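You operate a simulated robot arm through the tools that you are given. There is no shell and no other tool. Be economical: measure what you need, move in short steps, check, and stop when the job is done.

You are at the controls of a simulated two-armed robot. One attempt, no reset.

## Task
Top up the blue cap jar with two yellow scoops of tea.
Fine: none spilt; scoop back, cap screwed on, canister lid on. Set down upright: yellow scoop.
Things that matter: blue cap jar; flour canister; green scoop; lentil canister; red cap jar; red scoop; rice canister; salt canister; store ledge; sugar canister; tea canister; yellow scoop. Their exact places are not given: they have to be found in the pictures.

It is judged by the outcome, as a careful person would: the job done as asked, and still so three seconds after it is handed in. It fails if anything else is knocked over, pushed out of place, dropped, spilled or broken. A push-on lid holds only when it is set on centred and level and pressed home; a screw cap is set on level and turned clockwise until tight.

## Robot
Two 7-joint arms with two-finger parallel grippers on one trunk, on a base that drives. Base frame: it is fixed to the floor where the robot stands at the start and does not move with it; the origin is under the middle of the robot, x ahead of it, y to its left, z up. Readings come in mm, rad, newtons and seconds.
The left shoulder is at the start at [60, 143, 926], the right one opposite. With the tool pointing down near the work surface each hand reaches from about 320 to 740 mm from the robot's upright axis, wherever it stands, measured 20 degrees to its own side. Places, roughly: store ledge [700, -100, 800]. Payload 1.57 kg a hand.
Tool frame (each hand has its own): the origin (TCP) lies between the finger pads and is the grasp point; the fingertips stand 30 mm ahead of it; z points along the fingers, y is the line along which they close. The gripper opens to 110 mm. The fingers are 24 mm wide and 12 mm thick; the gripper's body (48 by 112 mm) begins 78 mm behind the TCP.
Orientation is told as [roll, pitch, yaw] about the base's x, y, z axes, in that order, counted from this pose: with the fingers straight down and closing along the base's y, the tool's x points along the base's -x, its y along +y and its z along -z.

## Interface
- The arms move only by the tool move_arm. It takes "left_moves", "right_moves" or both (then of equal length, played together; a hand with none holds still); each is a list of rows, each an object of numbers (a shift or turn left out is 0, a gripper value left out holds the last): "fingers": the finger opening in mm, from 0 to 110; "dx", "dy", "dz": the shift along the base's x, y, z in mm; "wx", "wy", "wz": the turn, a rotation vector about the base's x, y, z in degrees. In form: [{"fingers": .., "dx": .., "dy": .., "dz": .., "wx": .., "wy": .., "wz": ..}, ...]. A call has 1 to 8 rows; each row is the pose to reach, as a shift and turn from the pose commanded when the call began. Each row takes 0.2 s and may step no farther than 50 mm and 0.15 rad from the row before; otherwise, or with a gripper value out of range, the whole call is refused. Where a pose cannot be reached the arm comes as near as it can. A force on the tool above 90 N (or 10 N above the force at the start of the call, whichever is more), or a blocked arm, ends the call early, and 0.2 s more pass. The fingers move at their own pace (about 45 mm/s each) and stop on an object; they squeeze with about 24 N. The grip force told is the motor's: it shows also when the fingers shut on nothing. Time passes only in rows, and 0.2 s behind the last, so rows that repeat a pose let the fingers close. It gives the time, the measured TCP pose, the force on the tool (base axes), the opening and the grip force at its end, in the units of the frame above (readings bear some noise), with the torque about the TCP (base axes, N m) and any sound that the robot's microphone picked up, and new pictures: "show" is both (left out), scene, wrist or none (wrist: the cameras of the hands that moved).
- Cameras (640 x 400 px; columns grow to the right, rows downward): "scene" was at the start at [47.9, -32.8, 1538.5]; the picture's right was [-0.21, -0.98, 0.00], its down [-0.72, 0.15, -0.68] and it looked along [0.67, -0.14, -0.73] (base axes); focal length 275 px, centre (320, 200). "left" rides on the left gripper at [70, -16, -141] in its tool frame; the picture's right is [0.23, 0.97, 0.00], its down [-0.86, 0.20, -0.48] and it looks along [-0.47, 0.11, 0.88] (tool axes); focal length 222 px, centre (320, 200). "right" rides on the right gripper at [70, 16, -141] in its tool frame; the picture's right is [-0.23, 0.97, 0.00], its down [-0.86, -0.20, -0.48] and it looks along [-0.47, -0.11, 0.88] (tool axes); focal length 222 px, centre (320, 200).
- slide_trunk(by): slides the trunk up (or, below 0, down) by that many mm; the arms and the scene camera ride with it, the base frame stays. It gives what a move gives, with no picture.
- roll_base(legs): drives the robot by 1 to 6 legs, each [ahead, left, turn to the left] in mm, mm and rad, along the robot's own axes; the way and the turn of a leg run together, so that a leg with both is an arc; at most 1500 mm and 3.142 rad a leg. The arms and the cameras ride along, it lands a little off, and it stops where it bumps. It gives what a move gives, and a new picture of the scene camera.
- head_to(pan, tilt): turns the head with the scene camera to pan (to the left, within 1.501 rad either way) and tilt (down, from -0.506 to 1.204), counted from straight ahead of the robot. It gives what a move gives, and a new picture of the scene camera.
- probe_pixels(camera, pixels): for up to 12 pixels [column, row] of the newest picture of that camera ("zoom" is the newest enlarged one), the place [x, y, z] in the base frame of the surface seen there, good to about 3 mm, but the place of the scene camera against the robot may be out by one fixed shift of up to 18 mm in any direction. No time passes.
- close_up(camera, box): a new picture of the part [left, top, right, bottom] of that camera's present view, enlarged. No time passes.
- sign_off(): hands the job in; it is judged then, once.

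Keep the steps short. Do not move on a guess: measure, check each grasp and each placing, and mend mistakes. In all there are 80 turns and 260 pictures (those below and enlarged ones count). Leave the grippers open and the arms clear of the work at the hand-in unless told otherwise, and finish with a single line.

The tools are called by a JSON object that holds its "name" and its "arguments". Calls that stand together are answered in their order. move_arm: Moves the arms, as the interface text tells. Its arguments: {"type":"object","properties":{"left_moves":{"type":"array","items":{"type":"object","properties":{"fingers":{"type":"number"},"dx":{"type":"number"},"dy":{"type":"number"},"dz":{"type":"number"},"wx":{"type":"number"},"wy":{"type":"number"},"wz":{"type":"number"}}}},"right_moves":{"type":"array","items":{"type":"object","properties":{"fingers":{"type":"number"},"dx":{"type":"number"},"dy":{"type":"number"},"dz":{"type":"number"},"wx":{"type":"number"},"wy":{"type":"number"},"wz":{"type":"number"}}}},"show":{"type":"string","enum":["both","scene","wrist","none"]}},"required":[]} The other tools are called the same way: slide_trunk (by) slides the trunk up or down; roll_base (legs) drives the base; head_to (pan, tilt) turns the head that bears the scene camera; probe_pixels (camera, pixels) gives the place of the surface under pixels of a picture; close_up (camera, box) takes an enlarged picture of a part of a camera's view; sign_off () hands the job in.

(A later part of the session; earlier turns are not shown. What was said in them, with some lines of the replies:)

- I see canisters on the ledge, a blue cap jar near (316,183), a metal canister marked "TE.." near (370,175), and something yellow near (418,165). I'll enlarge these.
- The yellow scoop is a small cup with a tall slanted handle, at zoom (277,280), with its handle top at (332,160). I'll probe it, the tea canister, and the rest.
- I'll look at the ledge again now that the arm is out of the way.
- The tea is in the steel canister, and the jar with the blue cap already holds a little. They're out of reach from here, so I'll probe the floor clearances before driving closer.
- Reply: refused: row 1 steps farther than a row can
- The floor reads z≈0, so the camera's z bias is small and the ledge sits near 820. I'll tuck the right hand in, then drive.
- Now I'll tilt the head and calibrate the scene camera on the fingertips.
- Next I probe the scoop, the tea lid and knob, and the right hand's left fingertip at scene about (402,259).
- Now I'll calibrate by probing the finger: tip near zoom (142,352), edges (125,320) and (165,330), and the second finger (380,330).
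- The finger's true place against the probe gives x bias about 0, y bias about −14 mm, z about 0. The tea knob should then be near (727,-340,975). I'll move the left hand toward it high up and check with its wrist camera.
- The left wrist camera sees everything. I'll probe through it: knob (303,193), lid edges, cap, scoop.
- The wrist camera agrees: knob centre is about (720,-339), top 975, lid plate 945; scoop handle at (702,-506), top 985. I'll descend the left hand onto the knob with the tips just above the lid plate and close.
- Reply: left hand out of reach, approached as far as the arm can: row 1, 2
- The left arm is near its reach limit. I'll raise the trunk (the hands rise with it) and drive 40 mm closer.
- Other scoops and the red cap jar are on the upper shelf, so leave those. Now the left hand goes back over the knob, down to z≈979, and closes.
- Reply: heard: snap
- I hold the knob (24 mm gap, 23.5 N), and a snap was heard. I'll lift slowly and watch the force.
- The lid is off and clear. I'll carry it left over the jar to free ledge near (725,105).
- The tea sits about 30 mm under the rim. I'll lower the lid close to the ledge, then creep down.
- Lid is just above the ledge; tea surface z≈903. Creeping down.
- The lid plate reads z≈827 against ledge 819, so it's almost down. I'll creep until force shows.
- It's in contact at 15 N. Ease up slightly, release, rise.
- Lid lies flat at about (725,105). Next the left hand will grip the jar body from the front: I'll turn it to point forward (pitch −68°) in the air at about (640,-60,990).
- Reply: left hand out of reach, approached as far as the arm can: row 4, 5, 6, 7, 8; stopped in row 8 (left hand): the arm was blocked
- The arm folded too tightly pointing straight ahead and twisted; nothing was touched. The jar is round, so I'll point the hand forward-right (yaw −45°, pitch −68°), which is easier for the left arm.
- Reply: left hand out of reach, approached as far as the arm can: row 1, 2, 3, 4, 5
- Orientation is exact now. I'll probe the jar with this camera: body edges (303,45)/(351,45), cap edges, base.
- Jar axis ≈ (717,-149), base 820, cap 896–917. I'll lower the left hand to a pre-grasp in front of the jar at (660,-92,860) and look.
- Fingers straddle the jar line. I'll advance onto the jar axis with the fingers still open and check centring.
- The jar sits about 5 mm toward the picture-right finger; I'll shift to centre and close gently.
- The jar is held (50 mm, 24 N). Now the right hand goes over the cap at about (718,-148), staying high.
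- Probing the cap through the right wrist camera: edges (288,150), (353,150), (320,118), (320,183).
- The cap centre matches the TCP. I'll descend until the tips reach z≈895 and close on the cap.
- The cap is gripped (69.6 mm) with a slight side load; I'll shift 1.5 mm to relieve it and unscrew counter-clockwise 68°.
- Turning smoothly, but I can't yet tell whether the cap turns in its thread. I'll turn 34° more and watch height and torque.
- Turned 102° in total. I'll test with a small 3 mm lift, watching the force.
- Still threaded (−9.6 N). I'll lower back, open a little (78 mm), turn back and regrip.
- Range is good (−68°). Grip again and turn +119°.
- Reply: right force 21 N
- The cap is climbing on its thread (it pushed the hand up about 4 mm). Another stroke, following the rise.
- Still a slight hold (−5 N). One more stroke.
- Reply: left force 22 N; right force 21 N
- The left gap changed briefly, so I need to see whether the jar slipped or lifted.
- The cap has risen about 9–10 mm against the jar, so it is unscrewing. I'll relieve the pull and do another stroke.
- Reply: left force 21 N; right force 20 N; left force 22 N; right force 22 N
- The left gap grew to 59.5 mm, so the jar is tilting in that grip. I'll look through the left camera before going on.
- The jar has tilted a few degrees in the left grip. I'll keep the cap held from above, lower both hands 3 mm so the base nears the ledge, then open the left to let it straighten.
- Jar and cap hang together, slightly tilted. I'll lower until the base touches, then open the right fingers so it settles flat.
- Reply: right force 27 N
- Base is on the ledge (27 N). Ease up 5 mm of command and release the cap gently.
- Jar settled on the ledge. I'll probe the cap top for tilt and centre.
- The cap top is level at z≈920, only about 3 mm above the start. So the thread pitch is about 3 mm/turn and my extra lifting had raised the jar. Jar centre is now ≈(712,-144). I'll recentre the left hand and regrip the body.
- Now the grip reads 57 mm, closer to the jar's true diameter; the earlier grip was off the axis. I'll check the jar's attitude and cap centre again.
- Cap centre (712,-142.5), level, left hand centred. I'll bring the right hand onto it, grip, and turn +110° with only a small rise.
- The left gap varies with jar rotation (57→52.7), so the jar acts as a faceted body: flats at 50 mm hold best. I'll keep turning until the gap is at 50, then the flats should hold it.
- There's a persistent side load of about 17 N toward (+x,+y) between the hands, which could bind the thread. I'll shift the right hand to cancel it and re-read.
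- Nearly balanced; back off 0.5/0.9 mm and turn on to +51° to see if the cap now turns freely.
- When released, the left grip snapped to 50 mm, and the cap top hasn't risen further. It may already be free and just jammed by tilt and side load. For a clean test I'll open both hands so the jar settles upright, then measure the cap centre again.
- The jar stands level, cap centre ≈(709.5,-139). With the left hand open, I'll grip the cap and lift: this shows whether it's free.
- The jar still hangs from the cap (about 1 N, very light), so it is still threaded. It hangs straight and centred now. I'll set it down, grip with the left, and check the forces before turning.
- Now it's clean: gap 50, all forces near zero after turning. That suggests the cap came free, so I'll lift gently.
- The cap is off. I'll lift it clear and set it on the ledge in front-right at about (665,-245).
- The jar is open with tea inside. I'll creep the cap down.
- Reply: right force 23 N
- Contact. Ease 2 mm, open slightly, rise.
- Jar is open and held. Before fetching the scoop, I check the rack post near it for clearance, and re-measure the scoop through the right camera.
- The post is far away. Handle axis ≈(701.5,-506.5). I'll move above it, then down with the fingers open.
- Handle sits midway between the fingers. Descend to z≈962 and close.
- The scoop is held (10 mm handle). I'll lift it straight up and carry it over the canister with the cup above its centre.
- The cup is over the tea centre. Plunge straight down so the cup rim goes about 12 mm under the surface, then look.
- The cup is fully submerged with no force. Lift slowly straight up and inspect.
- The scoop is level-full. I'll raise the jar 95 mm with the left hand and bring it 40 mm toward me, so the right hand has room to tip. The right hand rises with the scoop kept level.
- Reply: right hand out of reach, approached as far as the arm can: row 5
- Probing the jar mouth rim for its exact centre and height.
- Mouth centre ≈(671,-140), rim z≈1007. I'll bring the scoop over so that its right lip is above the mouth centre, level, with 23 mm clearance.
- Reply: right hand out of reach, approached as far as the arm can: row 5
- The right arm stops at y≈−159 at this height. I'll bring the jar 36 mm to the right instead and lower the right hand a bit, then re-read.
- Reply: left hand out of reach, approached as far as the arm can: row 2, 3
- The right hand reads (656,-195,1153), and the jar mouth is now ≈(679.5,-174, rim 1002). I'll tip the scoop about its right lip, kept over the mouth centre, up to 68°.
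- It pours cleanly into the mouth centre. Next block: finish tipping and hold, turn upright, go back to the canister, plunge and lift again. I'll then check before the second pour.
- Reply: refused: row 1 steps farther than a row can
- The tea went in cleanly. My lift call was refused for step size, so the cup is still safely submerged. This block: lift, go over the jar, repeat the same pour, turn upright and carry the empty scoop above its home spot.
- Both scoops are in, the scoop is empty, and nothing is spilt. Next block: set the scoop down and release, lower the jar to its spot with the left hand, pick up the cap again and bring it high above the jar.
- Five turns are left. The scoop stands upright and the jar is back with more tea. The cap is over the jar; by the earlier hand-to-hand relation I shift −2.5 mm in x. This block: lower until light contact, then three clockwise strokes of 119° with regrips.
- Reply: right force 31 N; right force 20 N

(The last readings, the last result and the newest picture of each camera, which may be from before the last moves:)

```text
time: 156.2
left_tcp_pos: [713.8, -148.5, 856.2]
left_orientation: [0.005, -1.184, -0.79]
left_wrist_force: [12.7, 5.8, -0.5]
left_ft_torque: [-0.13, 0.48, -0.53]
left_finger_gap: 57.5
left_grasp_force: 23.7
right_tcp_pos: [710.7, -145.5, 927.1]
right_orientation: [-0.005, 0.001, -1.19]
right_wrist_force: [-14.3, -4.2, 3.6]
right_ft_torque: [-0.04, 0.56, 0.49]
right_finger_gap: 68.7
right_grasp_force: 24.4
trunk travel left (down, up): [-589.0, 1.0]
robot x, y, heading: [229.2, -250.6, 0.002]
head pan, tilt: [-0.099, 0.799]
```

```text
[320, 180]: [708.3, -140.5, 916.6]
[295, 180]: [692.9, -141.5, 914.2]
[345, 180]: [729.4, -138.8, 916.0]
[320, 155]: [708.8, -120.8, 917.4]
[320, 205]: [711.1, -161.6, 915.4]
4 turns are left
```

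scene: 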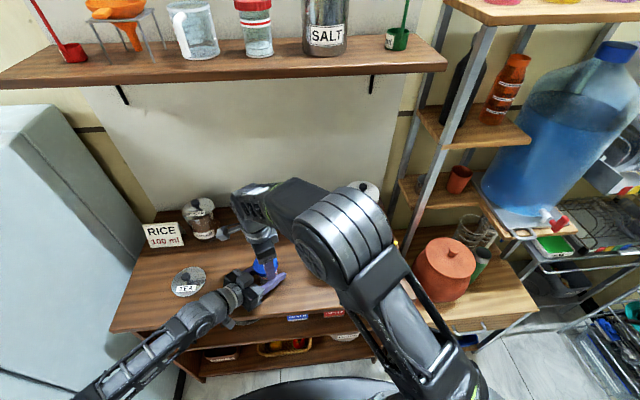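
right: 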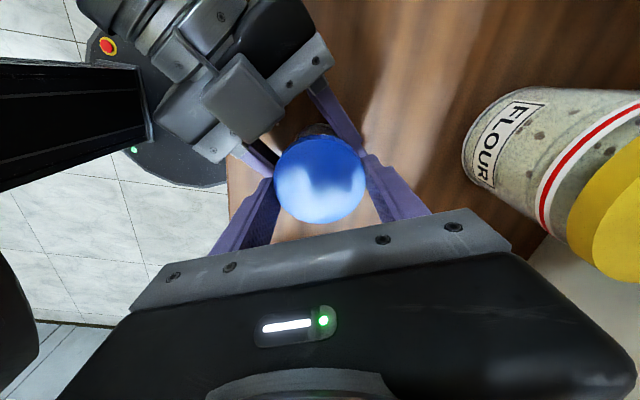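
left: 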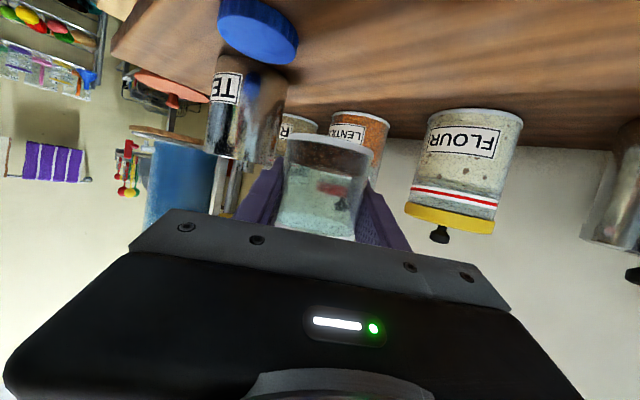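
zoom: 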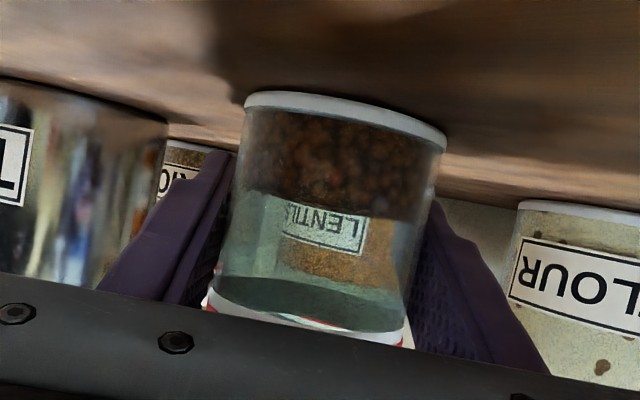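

The cap is tight: the wrench torque rises to 0.5 Nm, the jar slips in the grip, and the cap top is back at z≈916. Now release and retreat both hands, then turn the left hand top-down above the lid.

{"name": "move_arm", "arguments": {"right_moves": [{"fingers": 78}, {"fingers": 88}, {"dz": 45, "fingers": 90}, {"dz": 90}, {"dz": 130}, {"dx": -30, "dy": -30, "dz": 130}, {"dx": -60, "dy": -60, "dz": 130}, {"dx": -90, "dy": -90, "dz": 130}], "show": "none"}}

{"name": "move_arm", "arguments": {"left_moves": [{"fingers": 64}, {"fingers": 80}, {"fingers": 80}, {"dx": -15, "dy": 15}, {"dx": -30, "dy": 30}, {"dx": -45, "dy": 45}, {"dx": -57, "dy": 57}], "right_moves": [{"dy": -25}, {"dy": -50}, {"dy": -75}, {"dy": -100}, {"dy": -125}, {"dy": -150}, {"dy": -175}], "show": "scene"}}

{"name": "close_up", "arguments": {"camera": "scene", "box": [230, 200, 430, 310]}}

{"name": "move_arm", "arguments": {"left_moves": [{"dx": -1, "dy": 11, "dz": 44}, {"dx": -2, "dy": 22, "dz": 88}, {"dx": -3.5, "dy": 33, "dz": 132}], "show": "none"}}

{"name": "move_arm", "arguments": {"left_moves": [{"dx": 6, "dy": 15, "dz": 1, "wx": 6, "wy": 6}, {"dx": 12, "dy": 30, "dz": 3, "wx": 12, "wy": 12}, {"dx": 17, "dy": 45, "dz": 4, "wx": 18, "wy": 18}, {"dx": 23, "dy": 60, "dz": 6, "wx": 24, "wy": 24}, {"dx": 29, "dy": 75, "dz": 7, "wx": 30, "wy": 30}, {"dx": 35, "dy": 90, "dz": 9, "wx": 36, "wy": 36}, {"dx": 40, "dy": 105, "dz": 10, "wx": 42, "wy": 42}, {"dx": 46, "dy": 119, "dz": 12, "wx": 48, "wy": 48}], "show": "none"}}

{"name": "move_arm", "arguments": {"left_moves": [{"dx": 4, "dy": 8, "wz": 7.5}, {"dx": 8, "dy": 16, "wz": 15}, {"dx": 12, "dy": 24, "wz": 22.5}, {"dx": 16, "dy": 32, "wz": 30}, {"dx": 20, "dy": 40, "wz": 37.5}, {"dx": 24, "dy": 45, "wz": 45, "fingers": 60}], "show": "both"}}

{"name": "probe_pixels", "arguments": {"camera": "left", "pixels": [[320, 150], [310, 160], [320, 170], [330, 160], [320, 180], [320, 140]]}}

{"name": "close_up", "arguments": {"camera": "left", "box": [220, 80, 420, 240]}}

```text
time: 157.9
left_tcp_pos: [713.0, -149.7, 857.2]
left_orientation: [0.002, -1.184, -0.788]
left_wrist_force: [-1.3, -0.5, 0.4]
left_ft_torque: [0.06, 0.02, -0.01]
left_finger_gap: 57.1
left_grasp_force: 24.3
right_tcp_pos: [620.8, -236.8, 1055.2]
right_orientation: [-0.001, 0.0, -1.189]
right_wrist_force: [-0.4, 0.5, -0.1]
right_ft_torque: [0.03, 0.01, 0.01]
right_finger_gap: 90.0
right_grasp_force: 0.0
trunk travel left (down, up): [-589.0, 1.0]
robot x, y, heading: [230.3, -252.1, -0.005]
head pan, tilt: [-0.099, 0.799]
```

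```text
time: 159.6
left_tcp_pos: [657.7, -92.4, 857.5]
left_orientation: [0.003, -1.186, -0.787]
left_wrist_force: [1.1, -0.1, 0.2]
left_ft_torque: [0.0, -0.01, 0.04]
left_finger_gap: 79.8
left_grasp_force: 0.2
right_tcp_pos: [620.1, -408.2, 1056.2]
right_orientation: [-0.001, -0.001, -1.188]
right_wrist_force: [-0.5, 0.4, -0.4]
right_ft_torque: [0.01, -0.03, -0.01]
right_finger_gap: 89.9
right_grasp_force: 0.2
trunk travel left (down, up): [-589.0, 1.0]
robot x, y, heading: [228.4, -243.8, -0.003]
head pan, tilt: [-0.099, 0.799]
```

scene: 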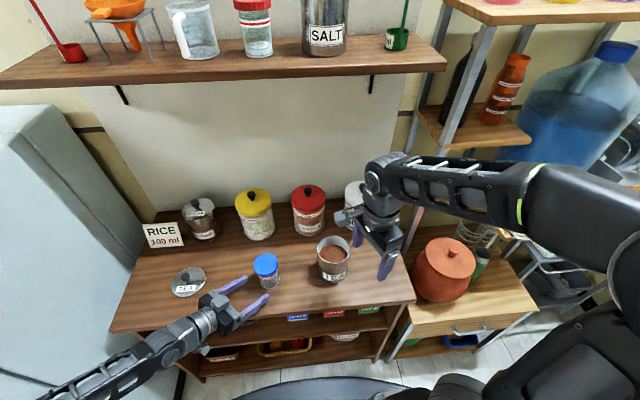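

```text
3.20 times, centred on (330, 255) of scene
```

zoom: 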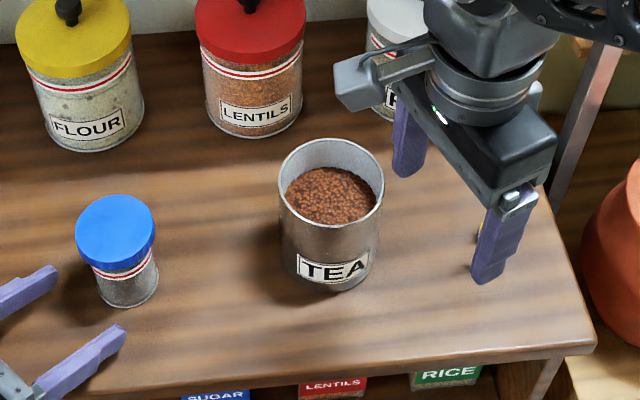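

```text
time: 160.3
left_tcp_pos: [655.3, -61.2, 990.8]
left_orientation: [-0.006, -1.187, -0.782]
left_wrist_force: [-0.4, 0.0, -0.2]
left_ft_torque: [0.06, 0.02, 0.03]
left_finger_gap: 80.0
left_grasp_force: 0.0
right_tcp_pos: [622.0, -411.0, 1055.0]
right_orientation: [0.001, 0.002, -1.188]
right_wrist_force: [-0.1, -0.3, 1.1]
right_ft_torque: [0.01, -0.03, 0.02]
right_finger_gap: 90.2
right_grasp_force: 0.0
trunk travel left (down, up): [-589.0, 1.0]
robot x, y, heading: [225.5, -249.5, -0.001]
head pan, tilt: [-0.099, 0.799]
```

```text
time: 162.2
left_tcp_pos: [701.1, 57.0, 1000.6]
left_orientation: [0.005, 0.005, -0.785]
left_wrist_force: [0.3, -0.1, 0.6]
left_ft_torque: [0.13, 0.0, 0.0]
left_finger_gap: 80.1
left_grasp_force: 0.0
left hand out of reach, approached as far as the arm can: row 5, 6
right_tcp_pos: [620.2, -410.2, 1056.6]
right_orientation: [0.001, 0.003, -1.19]
right_wrist_force: [-0.5, -1.2, 0.2]
right_ft_torque: [0.02, -0.01, 0.02]
right_finger_gap: 90.2
right_grasp_force: 0.0
trunk travel left (down, up): [-589.0, 1.0]
robot x, y, heading: [228.6, -249.5, -0.003]
head pan, tilt: [-0.099, 0.799]
```

```text
time: 163.6
left_tcp_pos: [725.0, 105.4, 999.6]
left_orientation: [0.0, -0.001, 0.002]
left_wrist_force: [-0.9, -0.2, 0.3]
left_ft_torque: [0.03, -0.02, 0.01]
left_finger_gap: 60.0
left_grasp_force: 0.1
right_tcp_pos: [621.8, -409.4, 1056.1]
right_orientation: [0.002, -0.001, -1.188]
right_wrist_force: [-0.5, -0.4, 0.0]
right_ft_torque: [-0.01, -0.01, 0.05]
right_finger_gap: 89.9
right_grasp_force: 0.1
trunk travel left (down, up): [-589.0, 1.0]
robot x, y, heading: [227.2, -246.6, 0.002]
head pan, tilt: [-0.099, 0.799]
```

scene: 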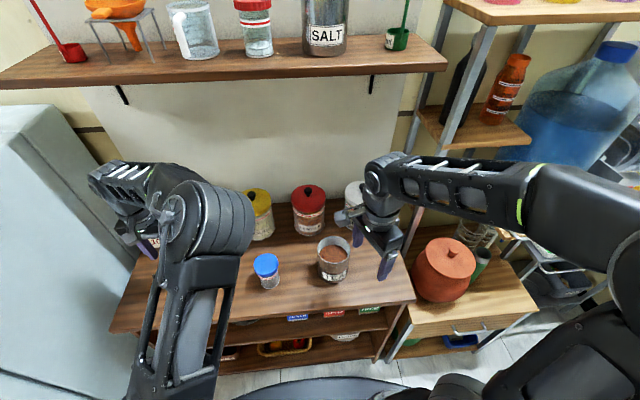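
left: 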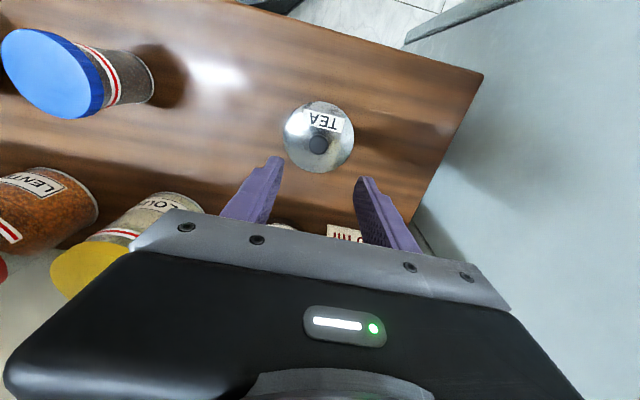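

```text
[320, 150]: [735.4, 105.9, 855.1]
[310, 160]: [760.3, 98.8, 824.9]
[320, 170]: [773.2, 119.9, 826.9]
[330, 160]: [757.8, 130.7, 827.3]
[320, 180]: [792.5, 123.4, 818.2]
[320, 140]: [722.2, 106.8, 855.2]
```

```text
2.50 times, centred on (320, 160) of left
3 turns are left
```

zoom: 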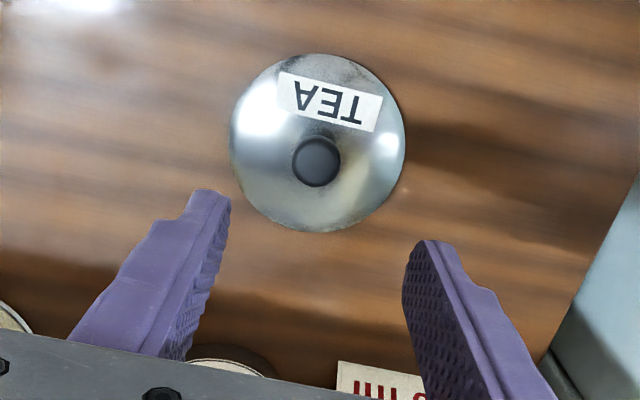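

The left hand is exactly over the lid, and the jar and scoop look right. Block: move the right hand further away, grip the knob at the same pose as at release, carry the lid back along the exact reverse offset, lower and press.

{"name": "move_arm", "arguments": {"left_moves": [{"dz": -45}, {"dz": -90}, {"dz": -125}, {"dz": -137.5}, {"dz": -137.5, "fingers": 15}, {"dz": -137.5, "fingers": 15}, {"dz": -137.5, "fingers": 15}, {"dz": -137.5, "fingers": 15}], "right_moves": [{"dx": -5, "dy": -14}, {"dx": -10, "dy": -28}, {"dx": -15, "dy": -42}, {"dx": -20, "dy": -56}, {"dx": -25, "dy": -70}, {"dx": -30, "dy": -84}, {"dx": -35, "dy": -98}, {"dx": -40, "dy": -112}], "show": "none"}}

{"name": "move_arm", "arguments": {"left_moves": [{"dz": 45}, {"dz": 90}, {"dz": 135}, {"dz": 180}], "show": "none"}}

{"name": "move_arm", "arguments": {"left_moves": [{"dy": -48}, {"dy": -96}, {"dy": -144}, {"dy": -192}, {"dy": -240}, {"dy": -288}, {"dy": -336}, {"dy": -384}], "show": "none"}}

{"name": "move_arm", "arguments": {"left_moves": [{"dx": -4, "dy": -30}, {"dx": -7, "dy": -60}, {"dx": -7, "dy": -60, "dz": -30}, {"dx": -7, "dy": -60, "dz": -48}, {"dx": -7, "dy": -60, "dz": -52}], "show": "both"}}

{"name": "close_up", "arguments": {"camera": "scene", "box": [290, 200, 390, 300]}}

{"name": "move_arm", "arguments": {"left_moves": [{"dz": -4}, {"dz": -7}, {"dz": -10}, {"dz": -12}, {"dz": -13}], "show": "scene"}}

{"name": "close_up", "arguments": {"camera": "scene", "box": [290, 200, 390, 300]}}

{"name": "close_up", "arguments": {"camera": "left", "box": [220, 80, 420, 240]}}

```text
time: 165.3
left_tcp_pos: [724.1, 104.6, 862.6]
left_orientation: [0.0, 0.0, 0.0]
left_wrist_force: [0.5, 0.3, 0.2]
left_ft_torque: [0.03, 0.0, 0.01]
left_finger_gap: 24.4
left_grasp_force: 23.7
right_tcp_pos: [582.9, -520.2, 1058.0]
right_orientation: [0.0, 0.0, -1.188]
right_wrist_force: [-0.5, 0.9, 0.0]
right_ft_torque: [-0.03, -0.02, -0.02]
right_finger_gap: 89.9
right_grasp_force: 0.0
trunk travel left (down, up): [-589.0, 1.0]
robot x, y, heading: [229.8, -249.2, -0.001]
head pan, tilt: [-0.099, 0.799]
```

```text
time: 166.3
left_tcp_pos: [726.8, 105.6, 1045.1]
left_orientation: [-0.001, -0.001, 0.0]
left_wrist_force: [-0.3, 0.4, -0.8]
left_ft_torque: [0.03, 0.03, 0.0]
left_finger_gap: 24.6
left_grasp_force: 24.7
right_tcp_pos: [581.8, -520.5, 1056.4]
right_orientation: [0.002, 0.0, -1.188]
right_wrist_force: [0.5, -0.7, -0.1]
right_ft_torque: [-0.02, -0.02, -0.02]
right_finger_gap: 90.1
right_grasp_force: 0.1
trunk travel left (down, up): [-589.0, 1.0]
robot x, y, heading: [230.3, -249.0, -0.005]
head pan, tilt: [-0.099, 0.799]
```

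```text
time: 168.2
left_tcp_pos: [722.4, -277.2, 1038.6]
left_orientation: [-0.001, -0.003, -0.004]
left_wrist_force: [-0.1, -0.5, -0.5]
left_ft_torque: [0.0, 0.01, 0.01]
left_finger_gap: 24.4
left_grasp_force: 23.7
left hand out of reach, approached as far as the arm can: row 8
right_tcp_pos: [582.3, -521.4, 1057.5]
right_orientation: [0.0, -0.002, -1.187]
right_wrist_force: [0.2, -0.4, -0.1]
right_ft_torque: [0.03, -0.02, 0.0]
right_finger_gap: 90.1
right_grasp_force: 0.1
trunk travel left (down, up): [-589.0, 1.0]
robot x, y, heading: [227.3, -250.4, -0.005]
head pan, tilt: [-0.099, 0.799]
```

```text
time: 169.3
left_tcp_pos: [707.7, -313.1, 982.4]
left_orientation: [-0.004, -0.006, -0.003]
left_wrist_force: [-0.1, -0.2, 7.9]
left_ft_torque: [0.02, 0.16, -0.01]
left_finger_gap: 24.4
left_grasp_force: 24.4
left hand out of reach, approached as far as the arm can: row 1, 2, 3, 4, 5
right_tcp_pos: [581.5, -521.3, 1056.7]
right_orientation: [-0.001, 0.001, -1.186]
right_wrist_force: [-0.7, 0.1, 0.6]
right_ft_torque: [0.0, -0.01, 0.02]
right_finger_gap: 89.9
right_grasp_force: 0.1
trunk travel left (down, up): [-589.0, 1.0]
robot x, y, heading: [228.8, -247.1, 0.0]
head pan, tilt: [-0.099, 0.799]
```

scene: 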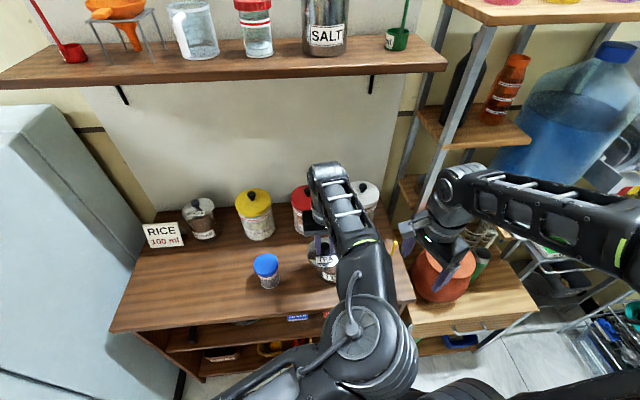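
left: 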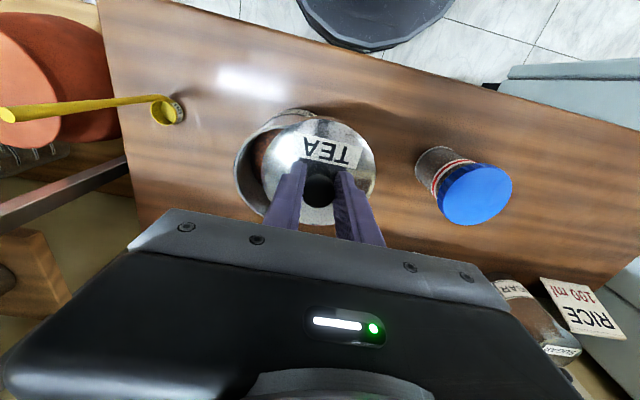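

```text
4.00 times, centred on (340, 250) of scene
```

zoom: 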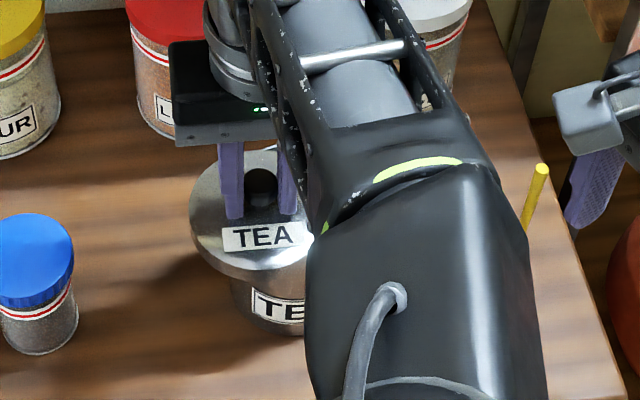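

```text
time: 170.6
left_tcp_pos: [707.6, -314.7, 975.9]
left_orientation: [-0.006, -0.016, -0.001]
left_wrist_force: [-4.9, -3.2, 79.0]
left_ft_torque: [-0.29, 0.78, -0.18]
left_finger_gap: 24.6
left_grasp_force: 24.1
right_tcp_pos: [578.8, -520.6, 1059.1]
right_orientation: [0.003, -0.002, -1.189]
right_wrist_force: [0.0, 0.5, 0.3]
right_ft_torque: [-0.05, -0.02, 0.0]
right_finger_gap: 90.0
right_grasp_force: 0.0
trunk travel left (down, up): [-589.0, 1.0]
robot x, y, heading: [230.7, -246.9, -0.001]
head pan, tilt: [-0.099, 0.799]
```

scene: 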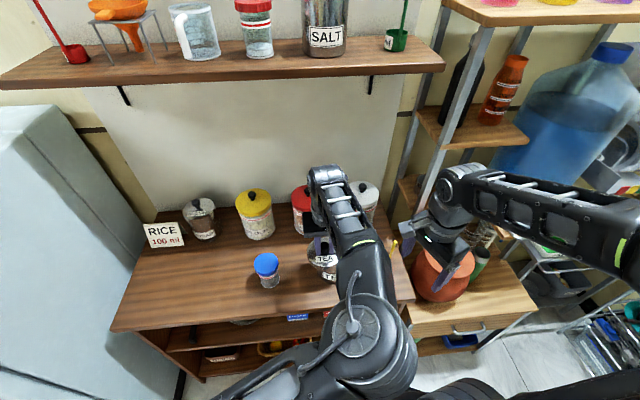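

```text
4.00 times, centred on (340, 250) of scene
```

zoom: 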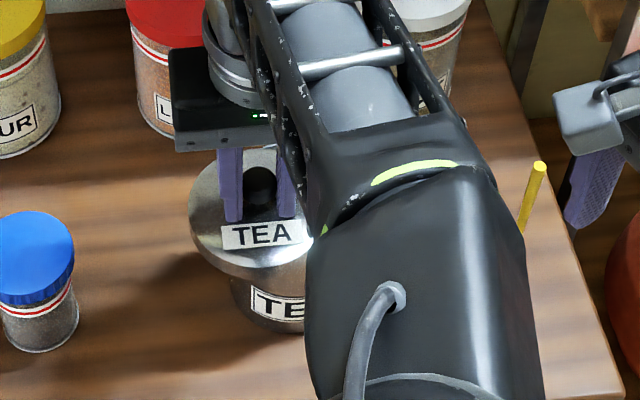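

```text
2.50 times, centred on (320, 160) of left
2 turns are left
```

zoom: 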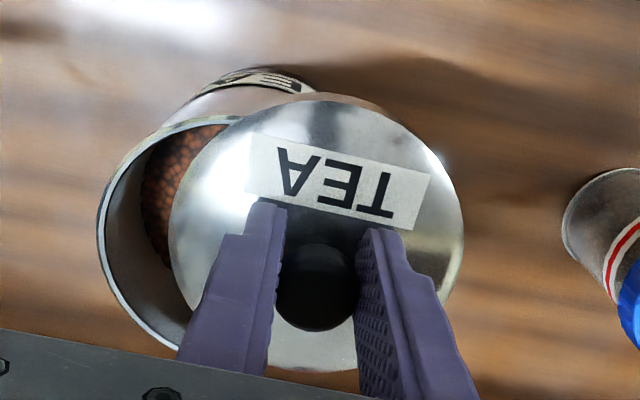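

The left arm came back with a different elbow, ran out of reach, and the lid is off-centre by about 25 mm. Two turns left. Now: probe the canister rim, lift the lid, drive 100 mm to the right so it's reachable, and hover over the canister centre with several readings.

{"name": "probe_pixels", "arguments": {"camera": "zoom", "pixels": [[99, 230], [104, 203], [118, 175], [140, 150], [165, 133], [195, 122], [103, 255], [112, 285], [125, 308], [145, 330], [165, 345], [220, 119]]}}

{"name": "move_arm", "arguments": {"left_moves": [{"dz": 15}, {"dz": 32}, {"dz": 45}, {"dy": 30, "dz": 45}, {"dy": 60, "dz": 45}], "show": "wrist"}}

{"name": "close_up", "arguments": {"camera": "left", "box": [140, 60, 420, 240]}}

{"name": "roll_base", "arguments": {"legs": [[0, -100, 0]]}}

{"name": "move_arm", "arguments": {"left_moves": [{"dx": 5, "dy": 7}, {"dx": 10.5, "dy": 14}], "show": "none"}}

{"name": "move_arm", "arguments": {"left_moves": [{}], "show": "none"}}

{"name": "move_arm", "arguments": {"left_moves": [{}], "show": "none"}}

{"name": "move_arm", "arguments": {"left_moves": [{}], "show": "none"}}

{"name": "move_arm", "arguments": {"left_moves": [{}], "show": "both"}}

{"name": "close_up", "arguments": {"camera": "left", "box": [220, 80, 420, 240]}}

{"name": "close_up", "arguments": {"camera": "scene", "box": [180, 170, 420, 320]}}

```text
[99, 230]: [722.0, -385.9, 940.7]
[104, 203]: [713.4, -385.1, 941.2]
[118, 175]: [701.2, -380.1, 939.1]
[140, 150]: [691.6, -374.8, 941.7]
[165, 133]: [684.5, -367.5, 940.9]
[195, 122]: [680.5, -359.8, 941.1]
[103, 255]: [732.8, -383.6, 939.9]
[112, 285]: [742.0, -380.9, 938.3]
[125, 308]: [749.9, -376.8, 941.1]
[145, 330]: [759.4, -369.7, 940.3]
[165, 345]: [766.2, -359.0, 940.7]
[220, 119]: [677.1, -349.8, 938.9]
```

```text
time: 171.8
left_tcp_pos: [707.9, -251.7, 1012.5]
left_orientation: [0.001, 0.001, -0.001]
left_wrist_force: [-0.1, 0.1, -0.5]
left_ft_torque: [0.0, 0.0, 0.0]
left_finger_gap: 24.2
left_grasp_force: 24.1
left hand out of reach, approached as far as the arm can: row 2, 3
right_tcp_pos: [583.4, -519.3, 1056.9]
right_orientation: [-0.001, -0.001, -1.189]
right_wrist_force: [0.4, 0.2, 0.8]
right_ft_torque: [-0.02, -0.02, 0.02]
right_finger_gap: 89.7
right_grasp_force: 0.0
trunk travel left (down, up): [-589.0, 1.0]
robot x, y, heading: [229.9, -248.0, 0.001]
head pan, tilt: [-0.099, 0.799]
```

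left: 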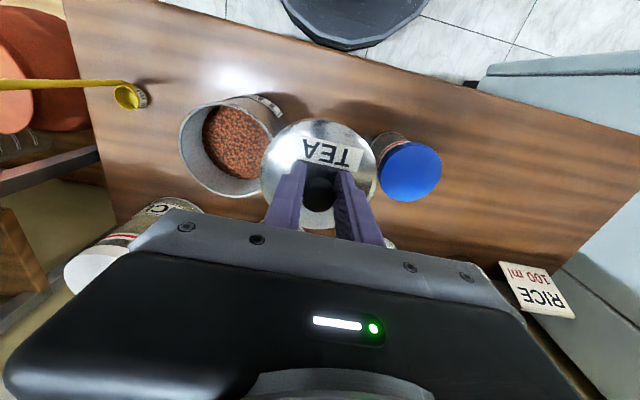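

```text
2.22 times, centred on (280, 150) of left
```

zoom: 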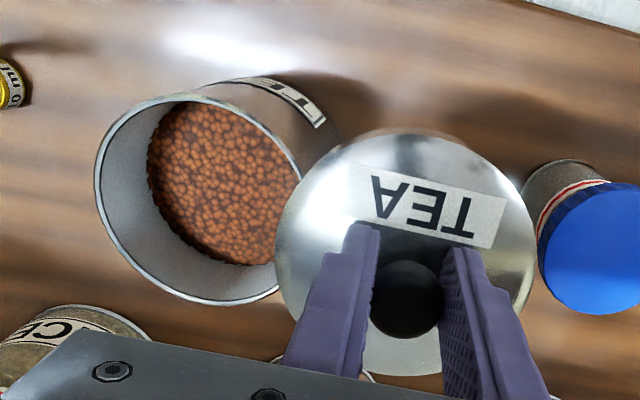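

```text
time: 172.9
left_tcp_pos: [707.0, -354.6, 1012.9]
left_orientation: [0.002, 0.0, -0.001]
left_wrist_force: [0.8, -0.9, 0.4]
left_ft_torque: [0.04, 0.0, -0.02]
left_finger_gap: 24.6
left_grasp_force: 23.8
right_tcp_pos: [583.4, -622.8, 1055.7]
right_orientation: [0.002, 0.002, -1.191]
right_wrist_force: [0.2, -0.7, -0.3]
right_ft_torque: [0.04, 0.0, 0.03]
right_finger_gap: 90.2
right_grasp_force: 0.1
trunk travel left (down, up): [-589.0, 1.0]
robot x, y, heading: [228.5, -351.3, -0.002]
head pan, tilt: [-0.099, 0.799]
```

scene: 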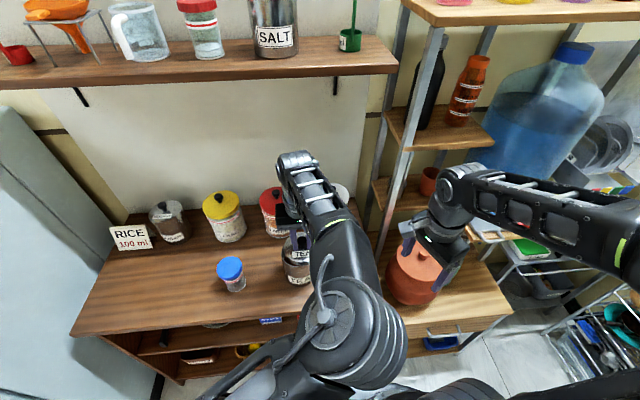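

```text
time: 173.5
left_tcp_pos: [716.8, -339.8, 1013.6]
left_orientation: [0.001, 0.0, 0.0]
left_wrist_force: [-0.3, -0.5, -0.3]
left_ft_torque: [-0.02, 0.04, 0.03]
left_finger_gap: 24.3
left_grasp_force: 23.9
right_tcp_pos: [582.7, -622.6, 1056.9]
right_orientation: [0.0, 0.002, -1.189]
right_wrist_force: [0.0, 1.1, -0.3]
right_ft_torque: [-0.04, 0.02, -0.02]
right_finger_gap: 89.9
right_grasp_force: 0.0
trunk travel left (down, up): [-589.0, 1.0]
robot x, y, heading: [224.5, -350.2, -0.003]
head pan, tilt: [-0.099, 0.799]
```

```text
time: 173.9
left_tcp_pos: [718.3, -338.9, 1013.9]
left_orientation: [0.0, 0.0, 0.0]
left_wrist_force: [0.4, -0.1, -0.5]
left_ft_torque: [0.02, 0.0, 0.01]
left_finger_gap: 24.5
left_grasp_force: 24.0
right_tcp_pos: [583.1, -622.2, 1055.6]
right_orientation: [0.001, 0.0, -1.188]
right_wrist_force: [-0.1, 0.0, 0.3]
right_ft_torque: [0.0, -0.01, -0.02]
right_finger_gap: 89.9
right_grasp_force: 0.0
trunk travel left (down, up): [-589.0, 1.0]
robot x, y, heading: [227.7, -350.1, 0.001]
head pan, tilt: [-0.099, 0.799]
```

```text
time: 174.3
left_tcp_pos: [717.4, -339.6, 1011.6]
left_orientation: [0.0, 0.0, 0.001]
left_wrist_force: [-0.6, 0.0, -0.5]
left_ft_torque: [0.02, 0.0, -0.02]
left_finger_gap: 24.5
left_grasp_force: 24.3
right_tcp_pos: [583.2, -622.5, 1056.7]
right_orientation: [0.0, -0.002, -1.19]
right_wrist_force: [0.7, 0.3, -0.2]
right_ft_torque: [0.0, -0.01, -0.05]
right_finger_gap: 90.1
right_grasp_force: 0.0
trunk travel left (down, up): [-589.0, 1.0]
robot x, y, heading: [228.8, -348.1, -0.003]
head pan, tilt: [-0.099, 0.799]
```

```text
time: 174.7
left_tcp_pos: [718.4, -340.0, 1012.1]
left_orientation: [0.0, 0.001, 0.0]
left_wrist_force: [0.0, 0.1, -0.5]
left_ft_torque: [0.0, -0.03, 0.0]
left_finger_gap: 24.4
left_grasp_force: 23.6
right_tcp_pos: [582.6, -622.0, 1056.4]
right_orientation: [0.001, 0.0, -1.189]
right_wrist_force: [0.2, -0.8, 0.1]
right_ft_torque: [0.01, 0.0, 0.04]
right_finger_gap: 90.1
right_grasp_force: 0.1
trunk travel left (down, up): [-589.0, 1.0]
robot x, y, heading: [225.5, -350.0, -0.004]
head pan, tilt: [-0.099, 0.799]
```

```text
time: 175.1
left_tcp_pos: [718.1, -339.4, 1013.2]
left_orientation: [-0.001, -0.001, 0.0]
left_wrist_force: [0.2, 0.8, -0.6]
left_ft_torque: [0.03, 0.01, -0.01]
left_finger_gap: 24.6
left_grasp_force: 23.7
right_tcp_pos: [582.5, -622.6, 1055.9]
right_orientation: [-0.001, -0.001, -1.188]
right_wrist_force: [-0.8, -0.5, 0.2]
right_ft_torque: [0.03, 0.05, -0.01]
right_finger_gap: 89.9
right_grasp_force: 0.0
trunk travel left (down, up): [-589.0, 1.0]
robot x, y, heading: [228.4, -345.7, -0.005]
head pan, tilt: [-0.099, 0.799]
```

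scene: 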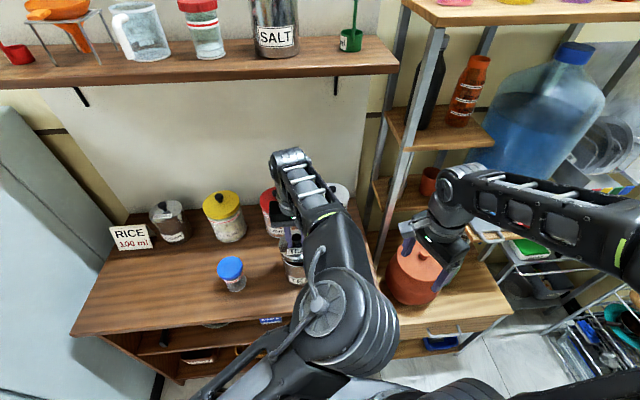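
left: 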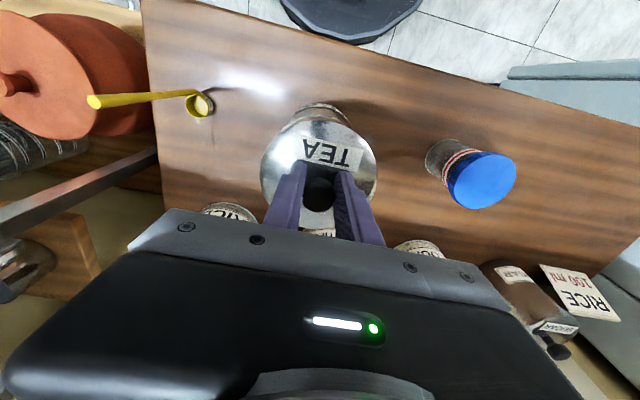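

```text
2.50 times, centred on (320, 160) of left
```

zoom: 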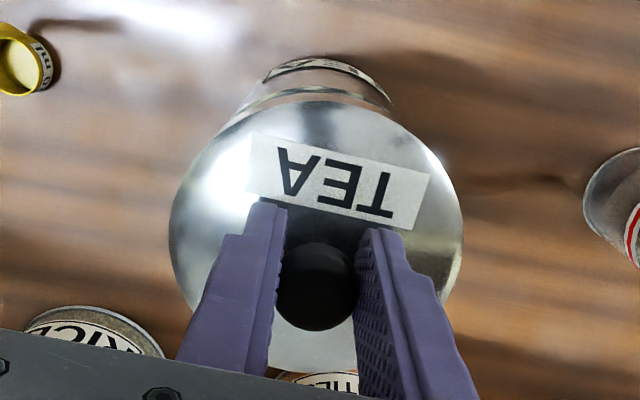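

```text
2.67 times, centred on (300, 245) of scene
1 turns are left
```

zoom: 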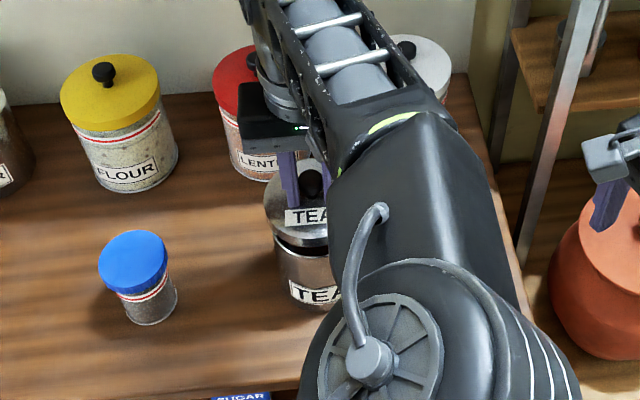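

The lid hovers within about 1–2 mm of the canister centre (rim fit ≈(722,-338)). Final block: nudge 1 mm, lower and press home, release, press the knob once more with closed fingers, retreat with grippers open, and hand in.

{"name": "move_arm", "arguments": {"left_moves": [{"dx": 1, "dy": 0.5, "dz": -20}, {"dx": 1, "dy": 0.5, "dz": -26}, {"dx": 1, "dy": 0.5, "dz": -30}, {"dx": 1, "dy": 0.5, "dz": -33}, {"dx": 1, "dy": 0.5, "dz": -36}, {"dx": 1, "dy": 0.5, "dz": -39}, {"dx": 1, "dy": 0.5, "dz": -42}, {"dx": 1, "dy": 0.5, "dz": -43.5}], "show": "none"}}

{"name": "move_arm", "arguments": {"left_moves": [{}, {"dz": 8}, {"dz": 8, "fingers": 60}, {"dz": 8, "fingers": 60}, {"dz": 8, "fingers": 60}, {"dz": 40, "fingers": 60}, {"dz": 71, "fingers": 60}], "show": "none"}}

{"name": "move_arm", "arguments": {"left_moves": [{"fingers": 0}, {"fingers": 0}, {"fingers": 0}, {"fingers": 0}, {"dz": -20, "fingers": 0}, {"dz": -32, "fingers": 0}, {"dz": -38, "fingers": 0}, {"dz": -44, "fingers": 0}], "show": "none"}}

{"name": "move_arm", "arguments": {"left_moves": [{"dz": 40}, {"dz": 60, "fingers": 60}, {"dx": -40, "dy": 20, "dz": 60, "fingers": 80}, {"dx": -80, "dy": 40, "dz": 60, "fingers": 80}, {"dx": -115, "dy": 60, "dz": 60, "fingers": 80}], "show": "none"}}

{"name": "sign_off", "arguments": {}}

```text
time: 176.9
left_tcp_pos: [717.0, -340.2, 976.5]
left_orientation: [-0.003, -0.015, -0.001]
left_wrist_force: [-7.6, -1.5, 75.8]
left_ft_torque: [0.01, 0.97, -0.2]
left_finger_gap: 24.2
left_grasp_force: 24.0
right_tcp_pos: [577.9, -622.9, 1059.4]
right_orientation: [0.007, -0.002, -1.191]
right_wrist_force: [0.3, -0.3, -1.1]
right_ft_torque: [0.03, 0.01, 0.0]
right_finger_gap: 90.1
right_grasp_force: 0.1
trunk travel left (down, up): [-589.0, 1.0]
robot x, y, heading: [227.4, -352.6, -0.003]
head pan, tilt: [-0.099, 0.799]
heard: snap
```

```text
time: 178.5
left_tcp_pos: [719.4, -340.4, 1039.0]
left_orientation: [0.0, 0.0, -0.002]
left_wrist_force: [0.9, -0.2, -0.1]
left_ft_torque: [0.02, 0.03, 0.0]
left_finger_gap: 59.8
left_grasp_force: 0.1
right_tcp_pos: [581.8, -622.2, 1056.2]
right_orientation: [0.0, -0.001, -1.19]
right_wrist_force: [0.5, -0.2, -0.1]
right_ft_torque: [0.03, -0.01, 0.01]
right_finger_gap: 89.9
right_grasp_force: 0.0
trunk travel left (down, up): [-589.0, 1.0]
robot x, y, heading: [228.4, -345.8, 0.0]
head pan, tilt: [-0.099, 0.799]
```

```text
time: 180.3
left_tcp_pos: [718.1, -338.3, 1006.3]
left_orientation: [-0.002, -0.018, 0.0]
left_wrist_force: [-1.4, 2.5, 75.0]
left_ft_torque: [0.04, 0.23, -0.06]
left_finger_gap: 0.0
left_grasp_force: 21.0
right_tcp_pos: [578.8, -622.8, 1059.4]
right_orientation: [0.002, -0.003, -1.189]
right_wrist_force: [-0.6, -0.1, -0.7]
right_ft_torque: [-0.02, 0.03, 0.02]
right_finger_gap: 90.1
right_grasp_force: 0.1
trunk travel left (down, up): [-589.0, 1.0]
robot x, y, heading: [224.3, -349.5, 0.001]
head pan, tilt: [-0.099, 0.799]
```

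```text
time: 181.5
left_tcp_pos: [604.6, -278.1, 1057.8]
left_orientation: [0.001, 0.0, -0.001]
left_wrist_force: [-0.7, 0.7, -0.4]
left_ft_torque: [0.01, -0.03, -0.01]
left_finger_gap: 80.1
left_grasp_force: 0.1
right_tcp_pos: [582.0, -621.0, 1056.4]
right_orientation: [0.0, -0.002, -1.189]
right_wrist_force: [0.7, -0.5, -0.1]
right_ft_torque: [-0.04, -0.01, 0.01]
right_finger_gap: 90.2
right_grasp_force: 0.1
trunk travel left (down, up): [-589.0, 1.0]
robot x, y, heading: [230.8, -349.4, 0.003]
head pan, tilt: [-0.099, 0.799]
```

```text
The job is handed in.
```

Two yellow scoops of tea are in the blue cap jar with no spill seen; the cap is screwed tight, the scoop stands upright in its place, and the tea lid snapped on, though I took no picture after pressing it.
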